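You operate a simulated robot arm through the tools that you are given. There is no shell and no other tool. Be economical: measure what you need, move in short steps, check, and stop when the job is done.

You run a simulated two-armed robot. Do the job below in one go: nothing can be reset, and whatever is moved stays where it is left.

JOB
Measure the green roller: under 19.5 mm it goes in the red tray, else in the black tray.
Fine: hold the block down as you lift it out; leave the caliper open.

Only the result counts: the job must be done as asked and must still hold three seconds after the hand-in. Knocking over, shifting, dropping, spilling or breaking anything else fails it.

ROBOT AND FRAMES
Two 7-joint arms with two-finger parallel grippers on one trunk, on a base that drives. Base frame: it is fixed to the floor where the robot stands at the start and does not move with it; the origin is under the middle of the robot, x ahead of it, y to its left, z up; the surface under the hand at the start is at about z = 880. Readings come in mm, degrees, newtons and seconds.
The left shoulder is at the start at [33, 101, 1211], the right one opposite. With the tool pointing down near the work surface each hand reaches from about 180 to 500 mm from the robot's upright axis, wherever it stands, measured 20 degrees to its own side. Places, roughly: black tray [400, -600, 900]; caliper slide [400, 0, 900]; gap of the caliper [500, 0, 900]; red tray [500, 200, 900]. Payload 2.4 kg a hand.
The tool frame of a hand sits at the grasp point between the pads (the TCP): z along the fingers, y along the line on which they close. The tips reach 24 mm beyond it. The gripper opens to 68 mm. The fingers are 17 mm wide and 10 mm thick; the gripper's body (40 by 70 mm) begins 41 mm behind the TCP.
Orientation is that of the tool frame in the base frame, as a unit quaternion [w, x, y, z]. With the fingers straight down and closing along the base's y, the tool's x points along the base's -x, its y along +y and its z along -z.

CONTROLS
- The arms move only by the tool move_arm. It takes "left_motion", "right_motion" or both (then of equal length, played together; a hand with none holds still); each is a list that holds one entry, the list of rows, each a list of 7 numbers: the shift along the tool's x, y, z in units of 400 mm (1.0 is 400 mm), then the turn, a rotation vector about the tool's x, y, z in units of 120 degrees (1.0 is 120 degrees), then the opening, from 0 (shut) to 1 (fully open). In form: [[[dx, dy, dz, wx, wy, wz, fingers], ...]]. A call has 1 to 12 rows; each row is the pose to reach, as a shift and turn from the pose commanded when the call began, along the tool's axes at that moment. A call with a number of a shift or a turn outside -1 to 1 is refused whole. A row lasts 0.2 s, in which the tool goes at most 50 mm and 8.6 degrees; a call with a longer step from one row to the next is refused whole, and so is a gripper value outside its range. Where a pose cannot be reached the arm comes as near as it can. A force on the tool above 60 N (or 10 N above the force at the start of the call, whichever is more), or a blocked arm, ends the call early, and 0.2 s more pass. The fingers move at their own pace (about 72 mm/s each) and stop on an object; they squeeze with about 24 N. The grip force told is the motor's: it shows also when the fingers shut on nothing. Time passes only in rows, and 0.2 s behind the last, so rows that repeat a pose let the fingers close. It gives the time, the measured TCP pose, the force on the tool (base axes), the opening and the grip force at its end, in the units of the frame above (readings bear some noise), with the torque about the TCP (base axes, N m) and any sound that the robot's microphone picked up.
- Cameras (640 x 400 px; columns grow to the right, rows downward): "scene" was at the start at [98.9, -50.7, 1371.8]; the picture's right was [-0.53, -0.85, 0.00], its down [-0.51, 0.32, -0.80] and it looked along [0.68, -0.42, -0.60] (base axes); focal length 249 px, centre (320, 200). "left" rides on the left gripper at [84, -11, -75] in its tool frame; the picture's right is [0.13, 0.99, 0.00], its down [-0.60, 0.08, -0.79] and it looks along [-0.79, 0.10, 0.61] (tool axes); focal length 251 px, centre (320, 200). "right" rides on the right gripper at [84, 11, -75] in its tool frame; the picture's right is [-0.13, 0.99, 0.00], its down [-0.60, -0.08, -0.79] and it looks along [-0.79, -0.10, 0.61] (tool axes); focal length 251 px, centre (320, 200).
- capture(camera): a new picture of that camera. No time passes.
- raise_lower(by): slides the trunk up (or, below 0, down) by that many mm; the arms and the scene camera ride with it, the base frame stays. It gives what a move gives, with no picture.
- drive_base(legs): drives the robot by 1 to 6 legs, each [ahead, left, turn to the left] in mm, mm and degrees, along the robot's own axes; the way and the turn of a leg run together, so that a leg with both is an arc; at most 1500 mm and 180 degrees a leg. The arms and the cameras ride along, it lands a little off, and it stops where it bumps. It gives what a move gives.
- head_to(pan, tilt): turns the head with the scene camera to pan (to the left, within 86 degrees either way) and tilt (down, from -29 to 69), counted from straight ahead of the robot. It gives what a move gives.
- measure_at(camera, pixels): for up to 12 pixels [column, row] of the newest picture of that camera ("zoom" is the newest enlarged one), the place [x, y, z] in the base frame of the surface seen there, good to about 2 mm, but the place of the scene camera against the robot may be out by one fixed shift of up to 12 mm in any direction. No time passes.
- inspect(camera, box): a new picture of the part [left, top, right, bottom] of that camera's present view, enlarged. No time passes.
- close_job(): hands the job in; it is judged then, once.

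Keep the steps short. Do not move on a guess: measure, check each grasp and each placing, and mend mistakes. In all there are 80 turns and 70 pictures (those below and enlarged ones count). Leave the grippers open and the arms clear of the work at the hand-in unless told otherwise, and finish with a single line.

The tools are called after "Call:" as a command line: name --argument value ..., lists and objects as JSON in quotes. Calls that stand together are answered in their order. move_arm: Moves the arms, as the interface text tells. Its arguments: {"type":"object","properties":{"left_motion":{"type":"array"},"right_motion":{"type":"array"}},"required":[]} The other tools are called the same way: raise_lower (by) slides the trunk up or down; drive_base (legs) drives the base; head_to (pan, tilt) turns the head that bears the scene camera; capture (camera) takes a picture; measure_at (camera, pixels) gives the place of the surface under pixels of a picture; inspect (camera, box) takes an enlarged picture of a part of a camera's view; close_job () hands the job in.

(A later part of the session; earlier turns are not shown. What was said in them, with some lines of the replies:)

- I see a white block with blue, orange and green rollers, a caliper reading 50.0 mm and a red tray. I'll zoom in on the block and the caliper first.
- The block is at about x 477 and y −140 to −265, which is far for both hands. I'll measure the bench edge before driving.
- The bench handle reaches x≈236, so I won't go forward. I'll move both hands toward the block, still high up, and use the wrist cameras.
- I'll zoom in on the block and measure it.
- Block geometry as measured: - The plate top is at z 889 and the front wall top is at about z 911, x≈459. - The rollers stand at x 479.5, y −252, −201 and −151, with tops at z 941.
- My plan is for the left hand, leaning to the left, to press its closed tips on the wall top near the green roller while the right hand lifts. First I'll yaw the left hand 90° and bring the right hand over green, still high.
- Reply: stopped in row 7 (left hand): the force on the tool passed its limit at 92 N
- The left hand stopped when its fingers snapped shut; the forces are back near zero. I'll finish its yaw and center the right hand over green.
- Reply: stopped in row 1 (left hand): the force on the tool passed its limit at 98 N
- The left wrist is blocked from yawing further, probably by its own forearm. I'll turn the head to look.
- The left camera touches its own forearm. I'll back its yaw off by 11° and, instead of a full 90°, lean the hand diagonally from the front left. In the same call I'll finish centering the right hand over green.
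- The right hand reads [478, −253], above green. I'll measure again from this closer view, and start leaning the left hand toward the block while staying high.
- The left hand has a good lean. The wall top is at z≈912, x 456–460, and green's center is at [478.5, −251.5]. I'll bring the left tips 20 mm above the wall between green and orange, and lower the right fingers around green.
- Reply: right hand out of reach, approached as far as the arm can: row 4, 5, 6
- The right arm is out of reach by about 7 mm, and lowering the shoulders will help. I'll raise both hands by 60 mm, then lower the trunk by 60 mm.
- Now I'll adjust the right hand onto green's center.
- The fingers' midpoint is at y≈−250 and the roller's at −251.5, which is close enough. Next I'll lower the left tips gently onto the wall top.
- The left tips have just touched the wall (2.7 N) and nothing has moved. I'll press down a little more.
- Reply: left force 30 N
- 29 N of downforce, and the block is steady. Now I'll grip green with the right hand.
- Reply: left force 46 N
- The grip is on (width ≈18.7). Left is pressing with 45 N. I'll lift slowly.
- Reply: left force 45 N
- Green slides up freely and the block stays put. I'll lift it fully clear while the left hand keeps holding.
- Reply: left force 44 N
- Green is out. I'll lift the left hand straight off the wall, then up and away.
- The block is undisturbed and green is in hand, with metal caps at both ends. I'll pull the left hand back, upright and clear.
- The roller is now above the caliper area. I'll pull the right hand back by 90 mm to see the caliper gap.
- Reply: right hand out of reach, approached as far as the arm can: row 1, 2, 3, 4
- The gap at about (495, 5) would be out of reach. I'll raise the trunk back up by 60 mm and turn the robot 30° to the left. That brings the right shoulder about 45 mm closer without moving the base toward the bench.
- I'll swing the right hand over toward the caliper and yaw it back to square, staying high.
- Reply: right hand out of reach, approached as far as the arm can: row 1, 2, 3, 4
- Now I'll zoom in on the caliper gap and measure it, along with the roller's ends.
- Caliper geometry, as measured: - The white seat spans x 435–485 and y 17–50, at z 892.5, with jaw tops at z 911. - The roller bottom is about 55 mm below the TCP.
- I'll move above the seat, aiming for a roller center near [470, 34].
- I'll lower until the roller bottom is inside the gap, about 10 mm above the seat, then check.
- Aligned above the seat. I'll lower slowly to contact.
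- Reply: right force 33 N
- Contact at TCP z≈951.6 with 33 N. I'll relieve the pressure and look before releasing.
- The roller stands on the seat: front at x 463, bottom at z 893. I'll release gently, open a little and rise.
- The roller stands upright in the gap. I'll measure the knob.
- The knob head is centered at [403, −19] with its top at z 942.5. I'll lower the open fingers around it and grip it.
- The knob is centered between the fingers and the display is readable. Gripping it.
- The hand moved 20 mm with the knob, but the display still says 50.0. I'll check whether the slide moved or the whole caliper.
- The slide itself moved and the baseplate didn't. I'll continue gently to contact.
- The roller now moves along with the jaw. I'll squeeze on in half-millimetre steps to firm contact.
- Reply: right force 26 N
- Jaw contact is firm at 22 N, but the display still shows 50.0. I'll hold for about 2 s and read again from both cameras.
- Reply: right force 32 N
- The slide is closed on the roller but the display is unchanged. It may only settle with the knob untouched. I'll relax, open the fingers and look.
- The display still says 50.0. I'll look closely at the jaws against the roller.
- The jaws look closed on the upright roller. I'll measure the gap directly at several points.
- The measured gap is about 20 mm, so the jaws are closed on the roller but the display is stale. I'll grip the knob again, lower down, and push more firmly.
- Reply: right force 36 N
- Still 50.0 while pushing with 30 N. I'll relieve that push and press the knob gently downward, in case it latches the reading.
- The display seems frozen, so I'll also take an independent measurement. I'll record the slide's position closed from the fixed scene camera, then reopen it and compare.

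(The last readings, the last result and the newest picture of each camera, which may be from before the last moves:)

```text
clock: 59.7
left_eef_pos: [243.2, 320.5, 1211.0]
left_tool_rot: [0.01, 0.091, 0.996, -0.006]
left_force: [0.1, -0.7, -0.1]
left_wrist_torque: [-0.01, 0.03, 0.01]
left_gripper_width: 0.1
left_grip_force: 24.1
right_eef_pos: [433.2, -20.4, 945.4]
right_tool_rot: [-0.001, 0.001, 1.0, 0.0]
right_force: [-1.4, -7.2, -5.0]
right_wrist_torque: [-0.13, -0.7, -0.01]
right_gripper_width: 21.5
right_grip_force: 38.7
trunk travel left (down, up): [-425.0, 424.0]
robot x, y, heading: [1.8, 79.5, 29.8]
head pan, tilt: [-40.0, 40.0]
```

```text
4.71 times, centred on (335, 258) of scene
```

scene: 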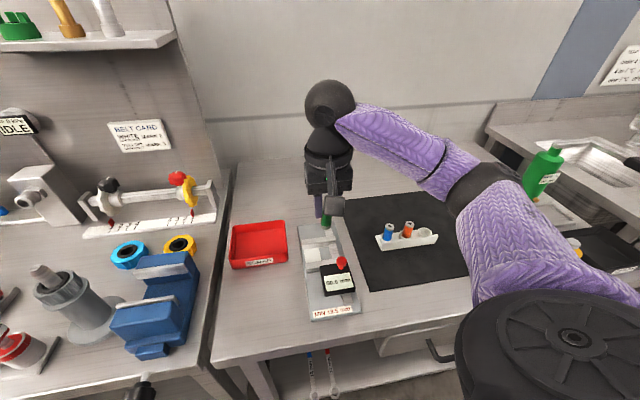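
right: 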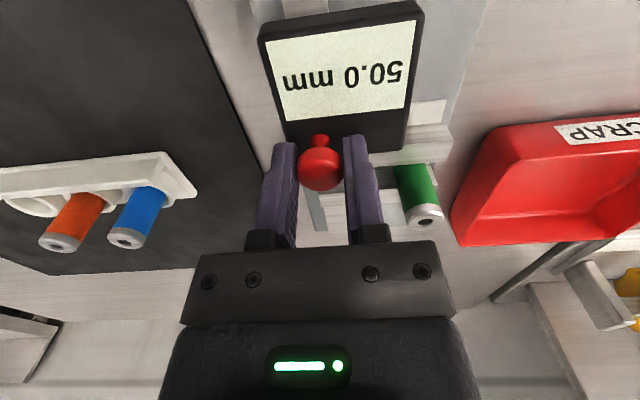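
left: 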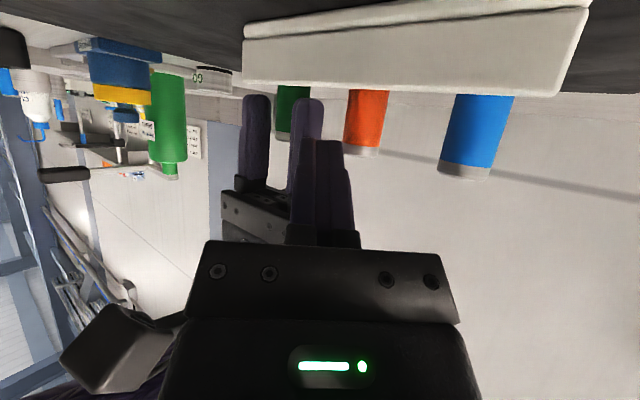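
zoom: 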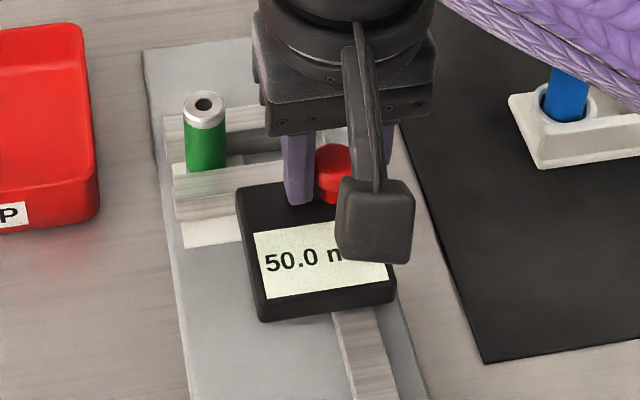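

Call:
measure_at --camera "zoom" --pixels '[[185, 208], [195, 206], [205, 205], [215, 203], [225, 201], [232, 200], [275, 311], [295, 308], [315, 305], [335, 302], [355, 299], [375, 296]]'

Call:
measure_at --camera "zoom" --pixels '[[185, 204], [195, 202], [205, 201], [215, 199], [225, 197], [232, 196], [190, 210], [200, 208], [210, 207], [220, 205], [228, 203], [180, 206]]'

Call:
move_arm --right_motion '[[[0.008, 0, 0, 0, 0, 0, 0], [0.018, 0, 0, 0, 0, 0, 0], [0.028, 0, 0, 0, 0, 0, 0], [0.038, 0, 0, 0, 0, 0, 0], [0.048, 0, 0, 0, 0, 0, 0], [0.058, 0, 0, 0, 0, 0, 0], [0.066, 0, 0, 0, 0, 0, 0], [0.072, 0, 0, 0, 0, 0, 0], [0.078, 0, 0, 0, 0, 0, 0], [0.078, 0, 0, 0, 0, 0, 0]]]'

Call:
inspect --camera "scene" --box '[300, 215, 370, 300]'

```text
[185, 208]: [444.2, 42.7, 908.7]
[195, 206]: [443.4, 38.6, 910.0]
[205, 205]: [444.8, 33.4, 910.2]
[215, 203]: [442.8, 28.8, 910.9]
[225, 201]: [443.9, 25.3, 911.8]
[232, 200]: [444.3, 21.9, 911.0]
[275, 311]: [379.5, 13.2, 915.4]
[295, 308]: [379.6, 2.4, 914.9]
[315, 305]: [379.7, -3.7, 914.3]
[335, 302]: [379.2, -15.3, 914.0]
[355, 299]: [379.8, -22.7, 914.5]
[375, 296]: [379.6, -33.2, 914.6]
```

```text
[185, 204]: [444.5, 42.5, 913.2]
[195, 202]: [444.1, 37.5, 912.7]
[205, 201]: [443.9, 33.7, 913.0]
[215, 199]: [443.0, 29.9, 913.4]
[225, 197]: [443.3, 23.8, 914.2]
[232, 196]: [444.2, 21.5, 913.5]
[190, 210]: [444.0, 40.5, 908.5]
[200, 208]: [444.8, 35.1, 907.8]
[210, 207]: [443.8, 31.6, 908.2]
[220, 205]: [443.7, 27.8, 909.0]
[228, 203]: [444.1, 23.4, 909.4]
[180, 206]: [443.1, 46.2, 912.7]
```

```text
clock: 61.9
left_eef_pos: [244.0, 319.4, 1210.8]
left_tool_rot: [0.009, 0.091, 0.996, -0.005]
left_force: [0.5, -0.4, 0.6]
left_wrist_torque: [-0.03, -0.01, 0.02]
left_gripper_width: 0.0
left_grip_force: 23.8
right_eef_pos: [405.9, -19.7, 945.9]
right_tool_rot: [-0.001, 0.001, 1.0, -0.001]
right_force: [2.2, -4.2, -28.6]
right_wrist_torque: [-0.02, -0.09, 0.0]
right_gripper_width: 21.4
right_grip_force: 38.4
trunk travel left (down, up): [-425.0, 424.0]
robot x, y, heading: [-4.4, 78.8, 29.9]
head pan, tilt: [-40.0, 40.0]
```

```text
4.71 times, centred on (335, 258) of scene
```

zoom: 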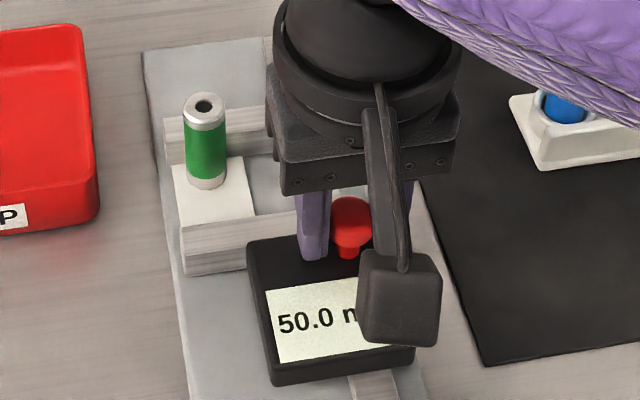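

Clear measurements: closed, the jaw face was at x 443.9 and the display face at 379.6. I'll pull a bit further to make sure the slide is at its open stop.

Call:
move_arm --right_motion '[[[0.002, 0, -0.002, 0, 0, 0, 0], [0.004, 0, -0.004, 0, 0, 0, 0], [0.006, 0, -0.004, 0, 0, 0, 0], [0.008, 0, -0.004, 0, 0, 0, 0], [0.008, 0, -0.004, 0, 0, 0, 0]]]'

Call:
inspect --camera "scene" --box '[300, 215, 370, 300]'

Call:
measure_at --camera "zoom" --pixels '[[190, 262], [200, 260], [210, 258], [220, 256], [230, 255], [240, 253], [285, 374], [305, 371], [325, 368], [345, 365], [365, 362], [385, 359]]'

Call:
measure_at --camera "zoom" --pixels '[[192, 258], [202, 256], [212, 254], [222, 252], [232, 251], [240, 249], [195, 265], [205, 263], [215, 261], [225, 259], [235, 258], [188, 258]]'

```text
clock: 63.1
left_eef_pos: [246.5, 320.0, 1210.2]
left_tool_rot: [0.008, 0.091, 0.996, -0.005]
left_force: [-0.5, 0.2, 0.3]
left_wrist_torque: [0.03, 0.01, 0.0]
left_gripper_width: 0.0
left_grip_force: 23.5
right_eef_pos: [405.0, -20.7, 947.6]
right_tool_rot: [0.0, 0.002, 1.0, 0.001]
right_force: [21.1, -6.5, -28.2]
right_wrist_torque: [0.01, -0.42, -0.05]
right_gripper_width: 21.1
right_grip_force: 38.1
trunk travel left (down, up): [-425.0, 424.0]
robot x, y, heading: [1.8, 79.9, 29.7]
head pan, tilt: [-40.0, 40.0]
```

```text
4.71 times, centred on (335, 258) of scene
```

zoom: 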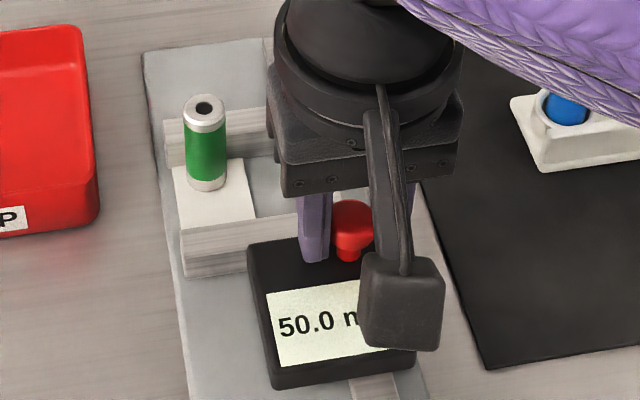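

```text
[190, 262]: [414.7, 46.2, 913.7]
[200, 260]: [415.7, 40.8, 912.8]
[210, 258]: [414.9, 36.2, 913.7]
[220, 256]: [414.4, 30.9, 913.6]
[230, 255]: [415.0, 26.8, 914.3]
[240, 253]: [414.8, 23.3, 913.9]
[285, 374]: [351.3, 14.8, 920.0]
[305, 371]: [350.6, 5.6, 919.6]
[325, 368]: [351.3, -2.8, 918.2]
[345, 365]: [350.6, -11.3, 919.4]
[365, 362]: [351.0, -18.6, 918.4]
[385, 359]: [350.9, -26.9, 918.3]
```

```text
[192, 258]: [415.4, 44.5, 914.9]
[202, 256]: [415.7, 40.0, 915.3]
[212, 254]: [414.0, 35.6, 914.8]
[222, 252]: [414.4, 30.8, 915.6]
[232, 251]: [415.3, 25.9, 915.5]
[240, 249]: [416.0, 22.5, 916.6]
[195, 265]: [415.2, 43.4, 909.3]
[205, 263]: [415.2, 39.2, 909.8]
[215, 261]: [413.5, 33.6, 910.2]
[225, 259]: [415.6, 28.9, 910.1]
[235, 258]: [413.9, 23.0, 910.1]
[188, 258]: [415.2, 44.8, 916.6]
```

With 21 N I'm at the open stop, but the load may tilt the robot and its camera. I'll release the knob, lift off and re-measure unloaded with the fixed jaw as reference.

Call:
move_arm --right_motion '[[[-0.003, 0, 0.001, 0, 0, 0, 0], [-0.005, 0, 0.003, 0, 0, 0, 0], [-0.005, 0, 0.003, 0, 0, 0, 0.34], [-0.005, 0, 0.003, 0, 0, 0, 0.45], [-0.005, 0, 0.003, 0, 0, 0, 0.5], [-0.005, 0, -0.03, 0, 0, 0, 0.5], [-0.005, 0, -0.08, 0, 0, 0, 0.5], [-0.005, -0.05, -0.13, 0, 0, 0, 0.5], [-0.005, -0.15, -0.17, 0, 0, 0, 0.5], [-0.005, -0.25, -0.2, 0, 0, 0, 0.5], [-0.005, -0.25, -0.2, 0, 0, 0, 0.5]]]'

Call:
inspect --camera "scene" --box '[300, 215, 370, 300]'

```text
clock: 65.5
left_eef_pos: [241.1, 321.7, 1211.5]
left_tool_rot: [0.01, 0.091, 0.996, -0.005]
left_force: [0.3, 0.0, 0.2]
left_wrist_torque: [0.02, 0.0, 0.02]
left_gripper_width: 0.0
left_grip_force: 23.5
right_eef_pos: [401.1, -119.9, 1028.6]
right_tool_rot: [0.0, 0.001, 1.0, 0.0]
right_force: [-0.4, 0.1, 0.0]
right_wrist_torque: [-0.02, -0.01, -0.01]
right_gripper_width: 33.8
right_grip_force: 0.0
trunk travel left (down, up): [-425.0, 424.0]
robot x, y, heading: [-3.5, 80.7, 30.0]
head pan, tilt: [-40.0, 40.0]
```

```text
4.71 times, centred on (335, 258) of scene
```

zoom: 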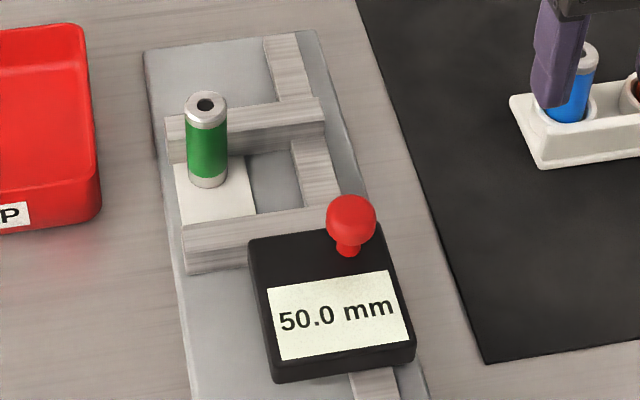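

Call:
measure_at --camera "zoom" --pixels '[[192, 258], [202, 256], [212, 254], [222, 252], [232, 251], [240, 249], [285, 372], [305, 369], [325, 366], [345, 363], [365, 360], [385, 357]]'

Call:
measure_at --camera "zoom" --pixels '[[195, 262], [205, 260], [215, 258], [225, 256], [235, 255], [238, 252], [240, 145], [250, 143], [260, 141], [270, 140], [280, 138], [290, 132]]'

```text
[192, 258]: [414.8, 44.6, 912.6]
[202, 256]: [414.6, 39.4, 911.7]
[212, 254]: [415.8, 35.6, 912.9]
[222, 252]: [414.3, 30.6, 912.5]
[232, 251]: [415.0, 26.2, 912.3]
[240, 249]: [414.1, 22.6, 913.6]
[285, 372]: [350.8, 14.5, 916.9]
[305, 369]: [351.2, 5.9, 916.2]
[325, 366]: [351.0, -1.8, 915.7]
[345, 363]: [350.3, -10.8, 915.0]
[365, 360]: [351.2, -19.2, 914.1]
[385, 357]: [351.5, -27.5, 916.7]
```

```text
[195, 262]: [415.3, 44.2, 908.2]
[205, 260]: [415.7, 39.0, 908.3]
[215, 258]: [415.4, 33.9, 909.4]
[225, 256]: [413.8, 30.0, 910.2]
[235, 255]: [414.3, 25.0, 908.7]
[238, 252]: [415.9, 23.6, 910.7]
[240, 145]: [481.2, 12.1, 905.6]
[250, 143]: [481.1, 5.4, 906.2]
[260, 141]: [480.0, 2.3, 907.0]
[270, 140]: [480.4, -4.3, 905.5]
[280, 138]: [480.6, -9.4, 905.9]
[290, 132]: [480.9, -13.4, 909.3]
```

Unloaded and open: jaw face x 414.9, display face x 351.0, fixed jaw 480.7. The earlier closed figure may be off, because I had eased the slide back just before it. I'll close again, push, release under push and re-measure, and see whether the display wakes.

Call:
move_arm --right_motion '[[[-0.006, 0.08, 0, 0, 0, 0, 0.5], [-0.006, 0.17, 0, 0, 0, 0, 0.5], [-0.006, 0.251, 0, 0, 0, 0, 0.5], [-0.006, 0.251, 0.06, 0, 0, 0, 0.5], [-0.006, 0.251, 0.12, 0, 0, 0, 0.5], [-0.006, 0.251, 0.17, 0, 0, 0, 0.5], [-0.006, 0.251, 0.2, 0, 0, 0, 0.5], [-0.006, 0.251, 0.2, 0, 0, 0, 0.38], [-0.006, 0.251, 0.2, 0, 0, 0, 0.3], [-0.006, 0.251, 0.2, 0, 0, 0, 0.2], [-0.006, 0.251, 0.2, 0, 0, 0, 0]]]'

Call:
move_arm --right_motion '[[[-0.01, 0, 0, 0, 0, 0, 0], [-0.022, 0, 0, 0, 0, 0, 0], [-0.034, 0, 0, 0, 0, 0, 0], [-0.046, 0, 0, 0, 0, 0, 0], [-0.058, 0, 0, 0, 0, 0, 0], [-0.066, 0, 0, 0, 0, 0, 0], [-0.07, 0, 0, 0, 0, 0, 0], [-0.074, 0, 0, 0, 0, 0, 0], [-0.078, 0, 0, 0, 0, 0, 0], [-0.08, 0, 0, 0, 0, 0, 0], [-0.082, 0, 0, 0, 0, 0, 0], [-0.082, 0, 0, 0, 0, 0, 0]]]'

```text
clock: 67.9
left_eef_pos: [241.8, 319.5, 1212.0]
left_tool_rot: [0.01, 0.091, 0.996, -0.005]
left_force: [-0.4, 0.1, -0.1]
left_wrist_torque: [0.02, 0.0, -0.01]
left_gripper_width: 0.0
left_grip_force: 23.2
right_eef_pos: [405.7, -19.5, 948.0]
right_tool_rot: [0.001, 0.001, 1.0, 0.0]
right_force: [2.0, -9.3, 1.3]
right_wrist_torque: [-0.22, -0.2, -0.01]
right_gripper_width: 21.3
right_grip_force: 38.0
trunk travel left (down, up): [-425.0, 424.0]
robot x, y, heading: [0.5, 74.2, 29.8]
head pan, tilt: [-40.0, 40.0]
```

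```text
clock: 70.5
left_eef_pos: [240.1, 319.9, 1212.1]
left_tool_rot: [0.011, 0.091, 0.996, -0.004]
left_force: [0.0, 0.3, -0.5]
left_wrist_torque: [0.02, 0.01, -0.02]
left_gripper_width: 0.1
left_grip_force: 23.3
right_eef_pos: [436.1, -19.4, 948.6]
right_tool_rot: [-0.001, 0.0, 1.0, -0.001]
right_force: [-20.2, -9.1, -18.3]
right_wrist_torque: [-0.12, 0.7, -0.03]
right_gripper_width: 21.3
right_grip_force: 38.4
trunk travel left (down, up): [-425.0, 424.0]
robot x, y, heading: [-4.1, 79.9, 29.8]
head pan, tilt: [-40.0, 40.0]
```

Firm contact at 20 N. I'll open the fingers under the push, lift off and look.

Call:
move_arm --right_motion '[[[0, 0, 0, 0, 0, 0, 0.36], [0, 0, 0, 0, 0, 0, 0.45], [0, 0, 0, 0, 0, 0, 0.5], [0, 0, -0.03, 0, 0, 0, 0.5], [0, 0, -0.08, 0, 0, 0, 0.5], [0, -0.05, -0.13, 0, 0, 0, 0.5], [0, -0.15, -0.17, 0, 0, 0, 0.5], [0, -0.25, -0.2, 0, 0, 0, 0.5], [0, -0.25, -0.2, 0, 0, 0, 0.5]]]'

Call:
inspect --camera "scene" --box '[300, 215, 370, 300]'

Call:
measure_at --camera "zoom" --pixels '[[185, 206], [195, 204], [205, 203], [215, 201], [225, 199], [232, 198], [275, 311], [295, 308], [315, 305], [335, 302], [355, 299], [375, 296]]'

Call:
measure_at --camera "zoom" --pixels '[[187, 203], [197, 201], [207, 200], [217, 198], [227, 196], [192, 208], [202, 206], [212, 205], [222, 203], [230, 201], [285, 309], [325, 303]]'

```text
clock: 72.5
left_eef_pos: [242.1, 320.7, 1211.5]
left_tool_rot: [0.011, 0.091, 0.996, -0.005]
left_force: [0.2, 0.8, 0.0]
left_wrist_torque: [-0.02, 0.02, 0.01]
left_gripper_width: 0.0
left_grip_force: 23.6
right_eef_pos: [437.5, -120.0, 1028.5]
right_tool_rot: [0.001, 0.0, 1.0, 0.0]
right_force: [-0.6, -0.4, -0.2]
right_wrist_torque: [0.01, 0.0, 0.01]
right_gripper_width: 33.9
right_grip_force: 0.2
trunk travel left (down, up): [-425.0, 424.0]
robot x, y, heading: [-1.4, 79.5, 30.0]
head pan, tilt: [-40.0, 40.0]
```

```text
4.71 times, centred on (335, 258) of scene
```

zoom: 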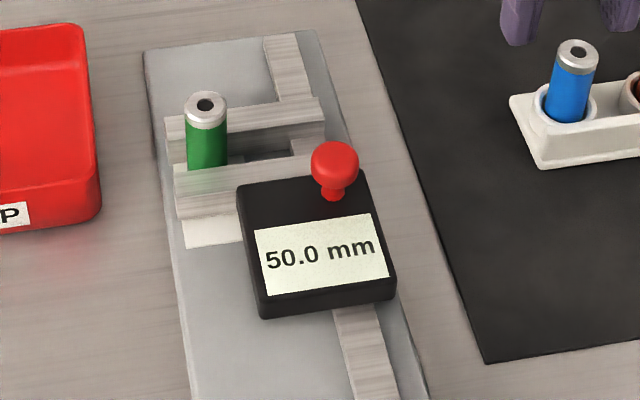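

```text
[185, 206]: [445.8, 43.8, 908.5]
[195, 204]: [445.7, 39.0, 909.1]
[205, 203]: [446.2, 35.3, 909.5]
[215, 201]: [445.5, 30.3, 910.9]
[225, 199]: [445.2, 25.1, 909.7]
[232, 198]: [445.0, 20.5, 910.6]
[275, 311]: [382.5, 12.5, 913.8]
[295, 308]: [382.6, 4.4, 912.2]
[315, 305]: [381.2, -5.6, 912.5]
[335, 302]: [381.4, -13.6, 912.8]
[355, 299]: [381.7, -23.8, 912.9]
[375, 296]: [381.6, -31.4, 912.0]
```

```text
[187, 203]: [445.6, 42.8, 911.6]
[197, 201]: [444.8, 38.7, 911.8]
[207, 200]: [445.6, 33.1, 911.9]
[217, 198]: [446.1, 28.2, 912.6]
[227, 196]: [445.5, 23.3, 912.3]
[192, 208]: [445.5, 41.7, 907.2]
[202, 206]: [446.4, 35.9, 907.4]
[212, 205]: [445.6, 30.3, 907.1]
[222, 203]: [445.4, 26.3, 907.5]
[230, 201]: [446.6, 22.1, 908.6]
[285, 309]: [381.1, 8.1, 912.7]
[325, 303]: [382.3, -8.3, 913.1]
```

Closed and unloaded: jaw face x 445.7 and display face x 381.8. The slide traveled 30.8 mm from the 50.0 mm open stop, so the roller is about 19.2 mm. The gripper's own width over many readings averages 19.0 mm. Both are under 19.5, so green goes in the red tray. Next I'll grip the knob and take one more look at the display before reopening.

Call:
move_arm --right_motion '[[[0.004, 0.08, 0, 0, 0, 0, 0.5], [0.004, 0.17, 0, 0, 0, 0, 0.5], [0.004, 0.251, 0, 0, 0, 0, 0.5], [0.004, 0.251, 0.06, 0, 0, 0, 0.5], [0.004, 0.251, 0.12, 0, 0, 0, 0.5], [0.004, 0.251, 0.17, 0, 0, 0, 0.5], [0.004, 0.251, 0.2, 0, 0, 0, 0.5], [0.004, 0.251, 0.2, 0, 0, 0, 0.38], [0.004, 0.251, 0.2, 0, 0, 0, 0.3], [0.004, 0.251, 0.2, 0, 0, 0, 0.2], [0.004, 0.251, 0.2, 0, 0, 0, 0]]]'

Call:
capture --camera "right"

```text
clock: 74.9
left_eef_pos: [242.4, 319.9, 1211.1]
left_tool_rot: [0.01, 0.092, 0.996, -0.004]
left_force: [0.2, -0.7, 0.2]
left_wrist_torque: [0.0, -0.03, -0.02]
left_gripper_width: 0.0
left_grip_force: 23.2
right_eef_pos: [437.4, -20.8, 949.1]
right_tool_rot: [-0.001, 0.001, 1.0, 0.001]
right_force: [-0.8, -7.6, -3.9]
right_wrist_torque: [-0.17, -0.11, -0.04]
right_gripper_width: 21.0
right_grip_force: 38.3
trunk travel left (down, up): [-425.0, 424.0]
robot x, y, heading: [1.9, 77.1, 30.0]
head pan, tilt: [-40.0, 40.0]
```

```text
7 pictures are left
```

right: 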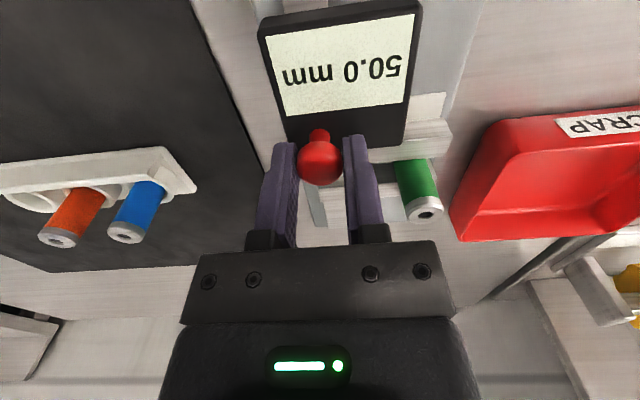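

The display is frozen at 50.0, so I'll trust the measured travel and the grip width. Pulling the slide back to its open stop.

Call:
move_arm --right_motion '[[[0.008, 0, 0, 0, 0, 0, 0], [0.02, 0, 0, 0, 0, 0, 0], [0.032, 0, 0, 0, 0, 0, 0], [0.044, 0, 0, 0, 0, 0, 0], [0.056, 0, 0, 0, 0, 0, 0], [0.066, 0, 0, 0, 0, 0, 0], [0.074, 0, 0, 0, 0, 0, 0], [0.08, 0, 0, 0, 0, 0, 0], [0.084, 0, 0, 0, 0, 0, 0], [0.086, 0, 0, 0, 0, 0, 0], [0.086, 0, 0, 0, 0, 0, 0]]]'

```text
clock: 77.3
left_eef_pos: [245.8, 320.0, 1212.0]
left_tool_rot: [0.01, 0.09, 0.996, -0.005]
left_force: [-0.2, 0.4, 0.1]
left_wrist_torque: [0.0, -0.01, -0.01]
left_gripper_width: 0.0
left_grip_force: 23.2
right_eef_pos: [405.5, -20.3, 948.3]
right_tool_rot: [0.002, 0.002, 1.0, 0.0]
right_force: [31.9, -16.3, 12.0]
right_wrist_torque: [-0.19, -0.62, 0.09]
right_gripper_width: 21.2
right_grip_force: 38.1
trunk travel left (down, up): [-425.0, 424.0]
robot x, y, heading: [-0.6, 81.4, 30.3]
head pan, tilt: [-40.0, 40.0]
```

At the open stop. I'll release, lift, and hover short of the roller for a look.

Call:
move_arm --right_motion '[[[-0.004, 0, 0, 0, 0, 0, 0], [-0.006, 0, 0, 0, 0, 0, 0.34], [-0.006, 0, 0, 0, 0, 0, 0.45], [-0.006, 0, 0, 0, 0, 0, 0.5], [-0.006, 0, -0.04, 0, 0, 0, 0.5], [-0.006, 0, -0.1, 0, 0, 0, 0.5], [-0.006, 0, -0.17, 0, 0, 0, 0.5], [-0.02, 0.05, -0.18, 0, 0, 0, 0.5], [-0.04, 0.1, -0.18, 0, 0, 0, 0.5], [-0.06, 0.137, -0.18, 0, 0, 0, 0.5], [-0.06, 0.137, -0.18, 0, 0, 0, 0.5]]]'

Call:
capture --camera "right"

```text
clock: 79.7
left_eef_pos: [241.8, 321.4, 1211.8]
left_tool_rot: [0.01, 0.091, 0.996, -0.005]
left_force: [0.0, 0.7, -0.9]
left_wrist_torque: [-0.03, 0.02, 0.0]
left_gripper_width: 0.0
left_grip_force: 23.4
right_eef_pos: [426.7, 36.6, 1020.0]
right_tool_rot: [0.0, 0.001, 1.0, 0.0]
right_force: [-0.3, 0.0, 0.8]
right_wrist_torque: [-0.03, 0.02, -0.02]
right_gripper_width: 34.0
right_grip_force: 0.1
trunk travel left (down, up): [-425.0, 424.0]
robot x, y, heading: [-2.3, 78.0, 29.8]
head pan, tilt: [-40.0, 40.0]
```

```text
6 pictures are left
```

right: 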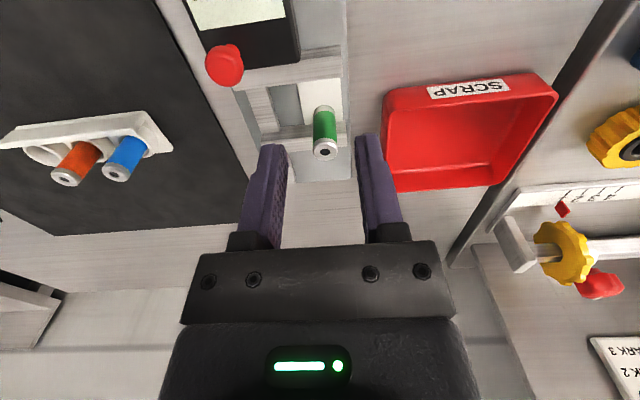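

Call:
measure_at --camera "right" --pixels '[[318, 152], [332, 152], [325, 158], [324, 145], [324, 108], [324, 120], [385, 88], [500, 190], [397, 190], [558, 95], [470, 130], [440, 150]]'

```text
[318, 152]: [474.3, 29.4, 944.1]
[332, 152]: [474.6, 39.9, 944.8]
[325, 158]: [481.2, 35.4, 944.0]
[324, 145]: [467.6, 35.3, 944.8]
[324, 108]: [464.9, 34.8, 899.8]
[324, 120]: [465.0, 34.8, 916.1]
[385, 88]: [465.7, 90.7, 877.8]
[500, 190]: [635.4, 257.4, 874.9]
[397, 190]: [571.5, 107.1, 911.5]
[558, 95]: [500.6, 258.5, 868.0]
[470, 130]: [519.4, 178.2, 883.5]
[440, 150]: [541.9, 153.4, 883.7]
```

The roller's center is at [474.5, 34.8], its top at z 944.5. The tray floor is at z 883.5. I'll lower the fingers around the roller, with tips above the jaw tops, and grip.

Call:
move_arm --right_motion '[[[-0.06, -0.002, 0, 0, 0, 0, 0.5], [-0.1195, -0.0045, 0, 0, 0, 0, 0.5], [-0.1195, -0.0045, 0.05, 0, 0, 0, 0.5], [-0.1195, -0.0045, 0.11, 0, 0, 0, 0.5], [-0.1195, -0.0045, 0.17, 0, 0, 0, 0.5], [-0.1195, -0.0045, 0.2075, 0, 0, 0, 0.5], [-0.1195, -0.0045, 0.2075, 0, 0, 0, 0.5]]]'

Call:
capture --camera "right"

```text
clock: 81.3
left_eef_pos: [242.1, 320.8, 1211.8]
left_tool_rot: [0.01, 0.09, 0.996, -0.006]
left_force: [-0.9, 0.5, -0.6]
left_wrist_torque: [0.02, 0.03, 0.03]
left_gripper_width: 0.1
left_grip_force: 24.1
right_eef_pos: [472.5, 34.6, 936.9]
right_tool_rot: [0.0, 0.001, 1.0, 0.0]
right_force: [-0.1, -0.4, 0.1]
right_wrist_torque: [-0.01, -0.03, -0.02]
right_gripper_width: 33.9
right_grip_force: 0.1
trunk travel left (down, up): [-425.0, 424.0]
robot x, y, heading: [-0.5, 82.2, 29.9]
head pan, tilt: [-40.0, 40.0]
```

```text
5 pictures are left
```

right: 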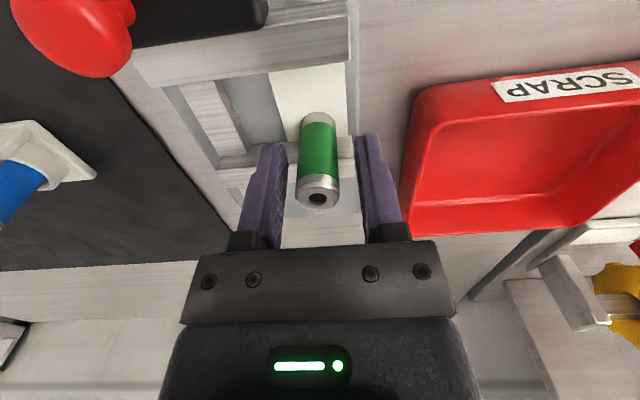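

Well placed. I'll grip gently and lift.

Call:
move_arm --right_motion '[[[0, 0, 0, 0, 0, 0, 0.36], [0, 0, 0, 0, 0, 0, 0.3], [0, 0, 0, 0, 0, 0, 0.2], [0, 0, 0, 0, 0, 0, 0], [0, 0, 0, 0, 0, 0, 0], [0, 0, -0.015, 0, 0, 0, 0], [0, 0, -0.04, 0, 0, 0, 0], [0, 0, -0.08, 0, 0, 0, 0], [0, 0, -0.13, 0, 0, 0, 0], [0, 0, -0.18, 0, 0, 0, 0], [0, 0, -0.2, 0, 0, 0, 0], [0, 0, -0.2, 0, 0, 0, 0]]]'

Call:
drive_base --legs '[[50, 87, 0]]'

Call:
capture --camera "right"

```text
clock: 83.9
left_eef_pos: [241.7, 320.4, 1212.0]
left_tool_rot: [0.01, 0.09, 0.996, -0.005]
left_force: [-0.2, 0.1, -0.4]
left_wrist_torque: [0.0, -0.03, -0.01]
left_gripper_width: 0.0
left_grip_force: 24.3
right_eef_pos: [473.3, 35.0, 1018.4]
right_tool_rot: [0.0, 0.001, 1.0, 0.0]
right_force: [0.1, -0.4, 0.4]
right_wrist_torque: [-0.01, 0.01, 0.01]
right_gripper_width: 19.0
right_grip_force: 23.9
trunk travel left (down, up): [-425.0, 424.0]
robot x, y, heading: [0.6, 80.9, 30.1]
head pan, tilt: [-40.0, 40.0]
```

```text
clock: 85.0
left_eef_pos: [243.0, 421.8, 1210.7]
left_tool_rot: [0.011, 0.092, 0.996, -0.006]
left_force: [-0.4, -0.6, 0.2]
left_wrist_torque: [-0.01, 0.01, -0.01]
left_gripper_width: 0.0
left_grip_force: 24.1
right_eef_pos: [472.9, 134.6, 1018.0]
right_tool_rot: [0.001, 0.001, 1.0, -0.001]
right_force: [-0.4, 0.0, -0.4]
right_wrist_torque: [0.0, -0.01, 0.02]
right_gripper_width: 19.1
right_grip_force: 24.2
trunk travel left (down, up): [-425.0, 424.0]
robot x, y, heading: [1.5, 180.3, 29.9]
head pan, tilt: [-40.0, 40.0]
```

```text
4 pictures are left
```

right: 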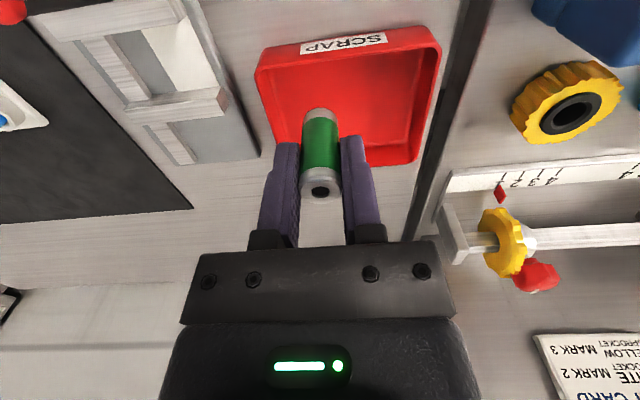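

Call:
measure_at --camera "right" --pixels '[[258, 75], [438, 40], [410, 160], [380, 100], [290, 90], [340, 60], [360, 135], [350, 45], [275, 135]]'

```text
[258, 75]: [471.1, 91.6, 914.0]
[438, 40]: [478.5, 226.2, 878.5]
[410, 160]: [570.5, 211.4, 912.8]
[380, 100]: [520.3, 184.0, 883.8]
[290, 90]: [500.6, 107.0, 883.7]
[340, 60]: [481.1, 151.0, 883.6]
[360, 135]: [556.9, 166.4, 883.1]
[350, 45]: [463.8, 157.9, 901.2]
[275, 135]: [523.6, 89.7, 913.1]
```

The tray's inside spans x 475–562 and y 97–210. I'll move to [505, 150] and lower the roller to just above the tray floor.

Call:
move_arm --right_motion '[[[-0.04, 0.02, 0, 0, 0, 0, 0], [-0.08, 0.0385, 0, 0, 0, 0, 0], [-0.08, 0.0385, 0.05, 0, 0, 0, 0], [-0.08, 0.0385, 0.1, 0, 0, 0, 0], [-0.08, 0.0385, 0.15, 0, 0, 0, 0], [-0.08, 0.0385, 0.19, 0, 0, 0, 0], [-0.08, 0.0385, 0.21, 0, 0, 0, 0], [-0.08, 0.0385, 0.218, 0, 0, 0, 0], [-0.08, 0.0385, 0.222, 0, 0, 0, 0], [-0.08, 0.0385, 0.222, 0, 0, 0, 0]]]'

```text
clock: 87.2
left_eef_pos: [240.9, 420.8, 1211.7]
left_tool_rot: [0.01, 0.092, 0.996, -0.005]
left_force: [-0.2, -0.8, 0.3]
left_wrist_torque: [-0.01, -0.03, 0.03]
left_gripper_width: 0.1
left_grip_force: 23.9
right_eef_pos: [505.8, 149.8, 930.7]
right_tool_rot: [0.001, 0.001, 1.0, 0.0]
right_force: [4.3, -2.2, 17.9]
right_wrist_torque: [-0.23, -0.24, 0.01]
right_gripper_width: 18.9
right_grip_force: 23.9
trunk travel left (down, up): [-425.0, 424.0]
robot x, y, heading: [1.8, 181.8, 29.9]
head pan, tilt: [-40.0, 40.0]
```

It's touching the tray floor (18 N). I'll relieve the load, open and rise.

Call:
move_arm --right_motion '[[[0, 0, -0.004, 0, 0, 0, 0], [0, 0, -0.004, 0, 0, 0, 0], [0, 0, -0.004, 0, 0, 0, 0.32], [0, 0, -0.004, 0, 0, 0, 0.4], [0, 0, -0.004, 0, 0, 0, 0.55], [0, 0, -0.004, 0, 0, 0, 0.55], [0, 0, -0.04, 0, 0, 0, 0.55], [0, 0, -0.1, 0, 0, 0, 0.55], [0, 0, -0.18, 0, 0, 0, 0.55], [0, 0, -0.27, 0, 0, 0, 0.7], [0.04, 0, -0.36, 0, 0, 0, 1], [0.08, 0, -0.4, 0, 0, 0, 1]]]' --left_motion '[[[0, 0, 0, 0, 0, 0, 0.1], [0, 0, 0, 0, 0, 0, 0.2], [0, 0, 0, 0, 0, 0, 0.3], [0, 0, 0, 0, 0, 0, 0.4], [0, 0, 0, 0, 0, 0, 0.5], [0, 0, 0, 0, 0, 0, 0.6], [0, 0, 0, 0, 0, 0, 0.7], [0, 0, 0, 0, 0, 0, 0.8], [0, 0, 0, 0, 0, 0, 0.9], [0, 0, 0, 0, 0, 0, 1], [0, 0, 0, 0, 0, 0, 1], [0, 0, 0, 0, 0, 0, 1]]]'

Call:
capture --camera "right"

Call:
capture --camera "scene"

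```text
clock: 89.8
left_eef_pos: [242.1, 420.1, 1212.5]
left_tool_rot: [0.011, 0.092, 0.996, -0.006]
left_force: [0.0, 0.1, -0.9]
left_wrist_torque: [0.0, 0.0, 0.01]
left_gripper_width: 68.2
left_grip_force: 0.0
right_eef_pos: [473.3, 151.4, 1087.7]
right_tool_rot: [-0.001, 0.001, 1.0, -0.001]
right_force: [0.6, 0.0, 0.6]
right_wrist_torque: [0.0, -0.03, 0.01]
right_gripper_width: 68.0
right_grip_force: 0.0
trunk travel left (down, up): [-425.0, 424.0]
robot x, y, heading: [-2.5, 180.4, 29.9]
head pan, tilt: [-40.0, 40.0]
```

```text
3 pictures are left
```

right: 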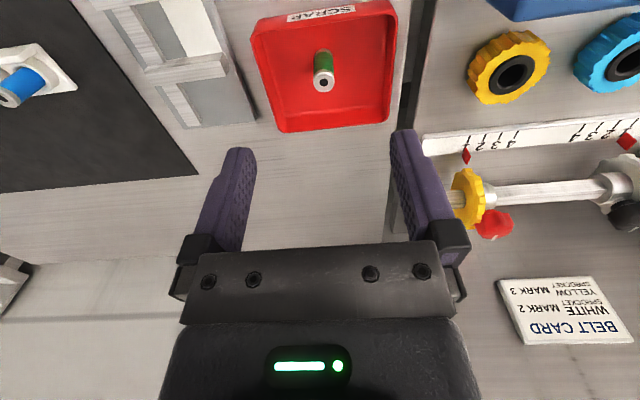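

```text
2 pictures are left
```

scene: 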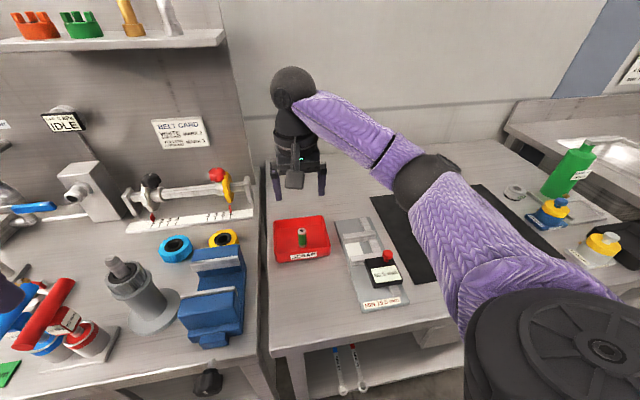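

The green roller stands upright in the red tray, the caliper is open at its stop, both grippers are open and the arms are clear. Handing in.

Call:
close_job

```text
The job is handed in.
```

The green roller is in the red tray at about 19.0–19.2 mm: the caliper display stayed frozen at 50.0 mm, so the size comes from the slide's measured travel (19.2) and the gripper width (19.0); the block was held down during the lift and the caliper is left open.
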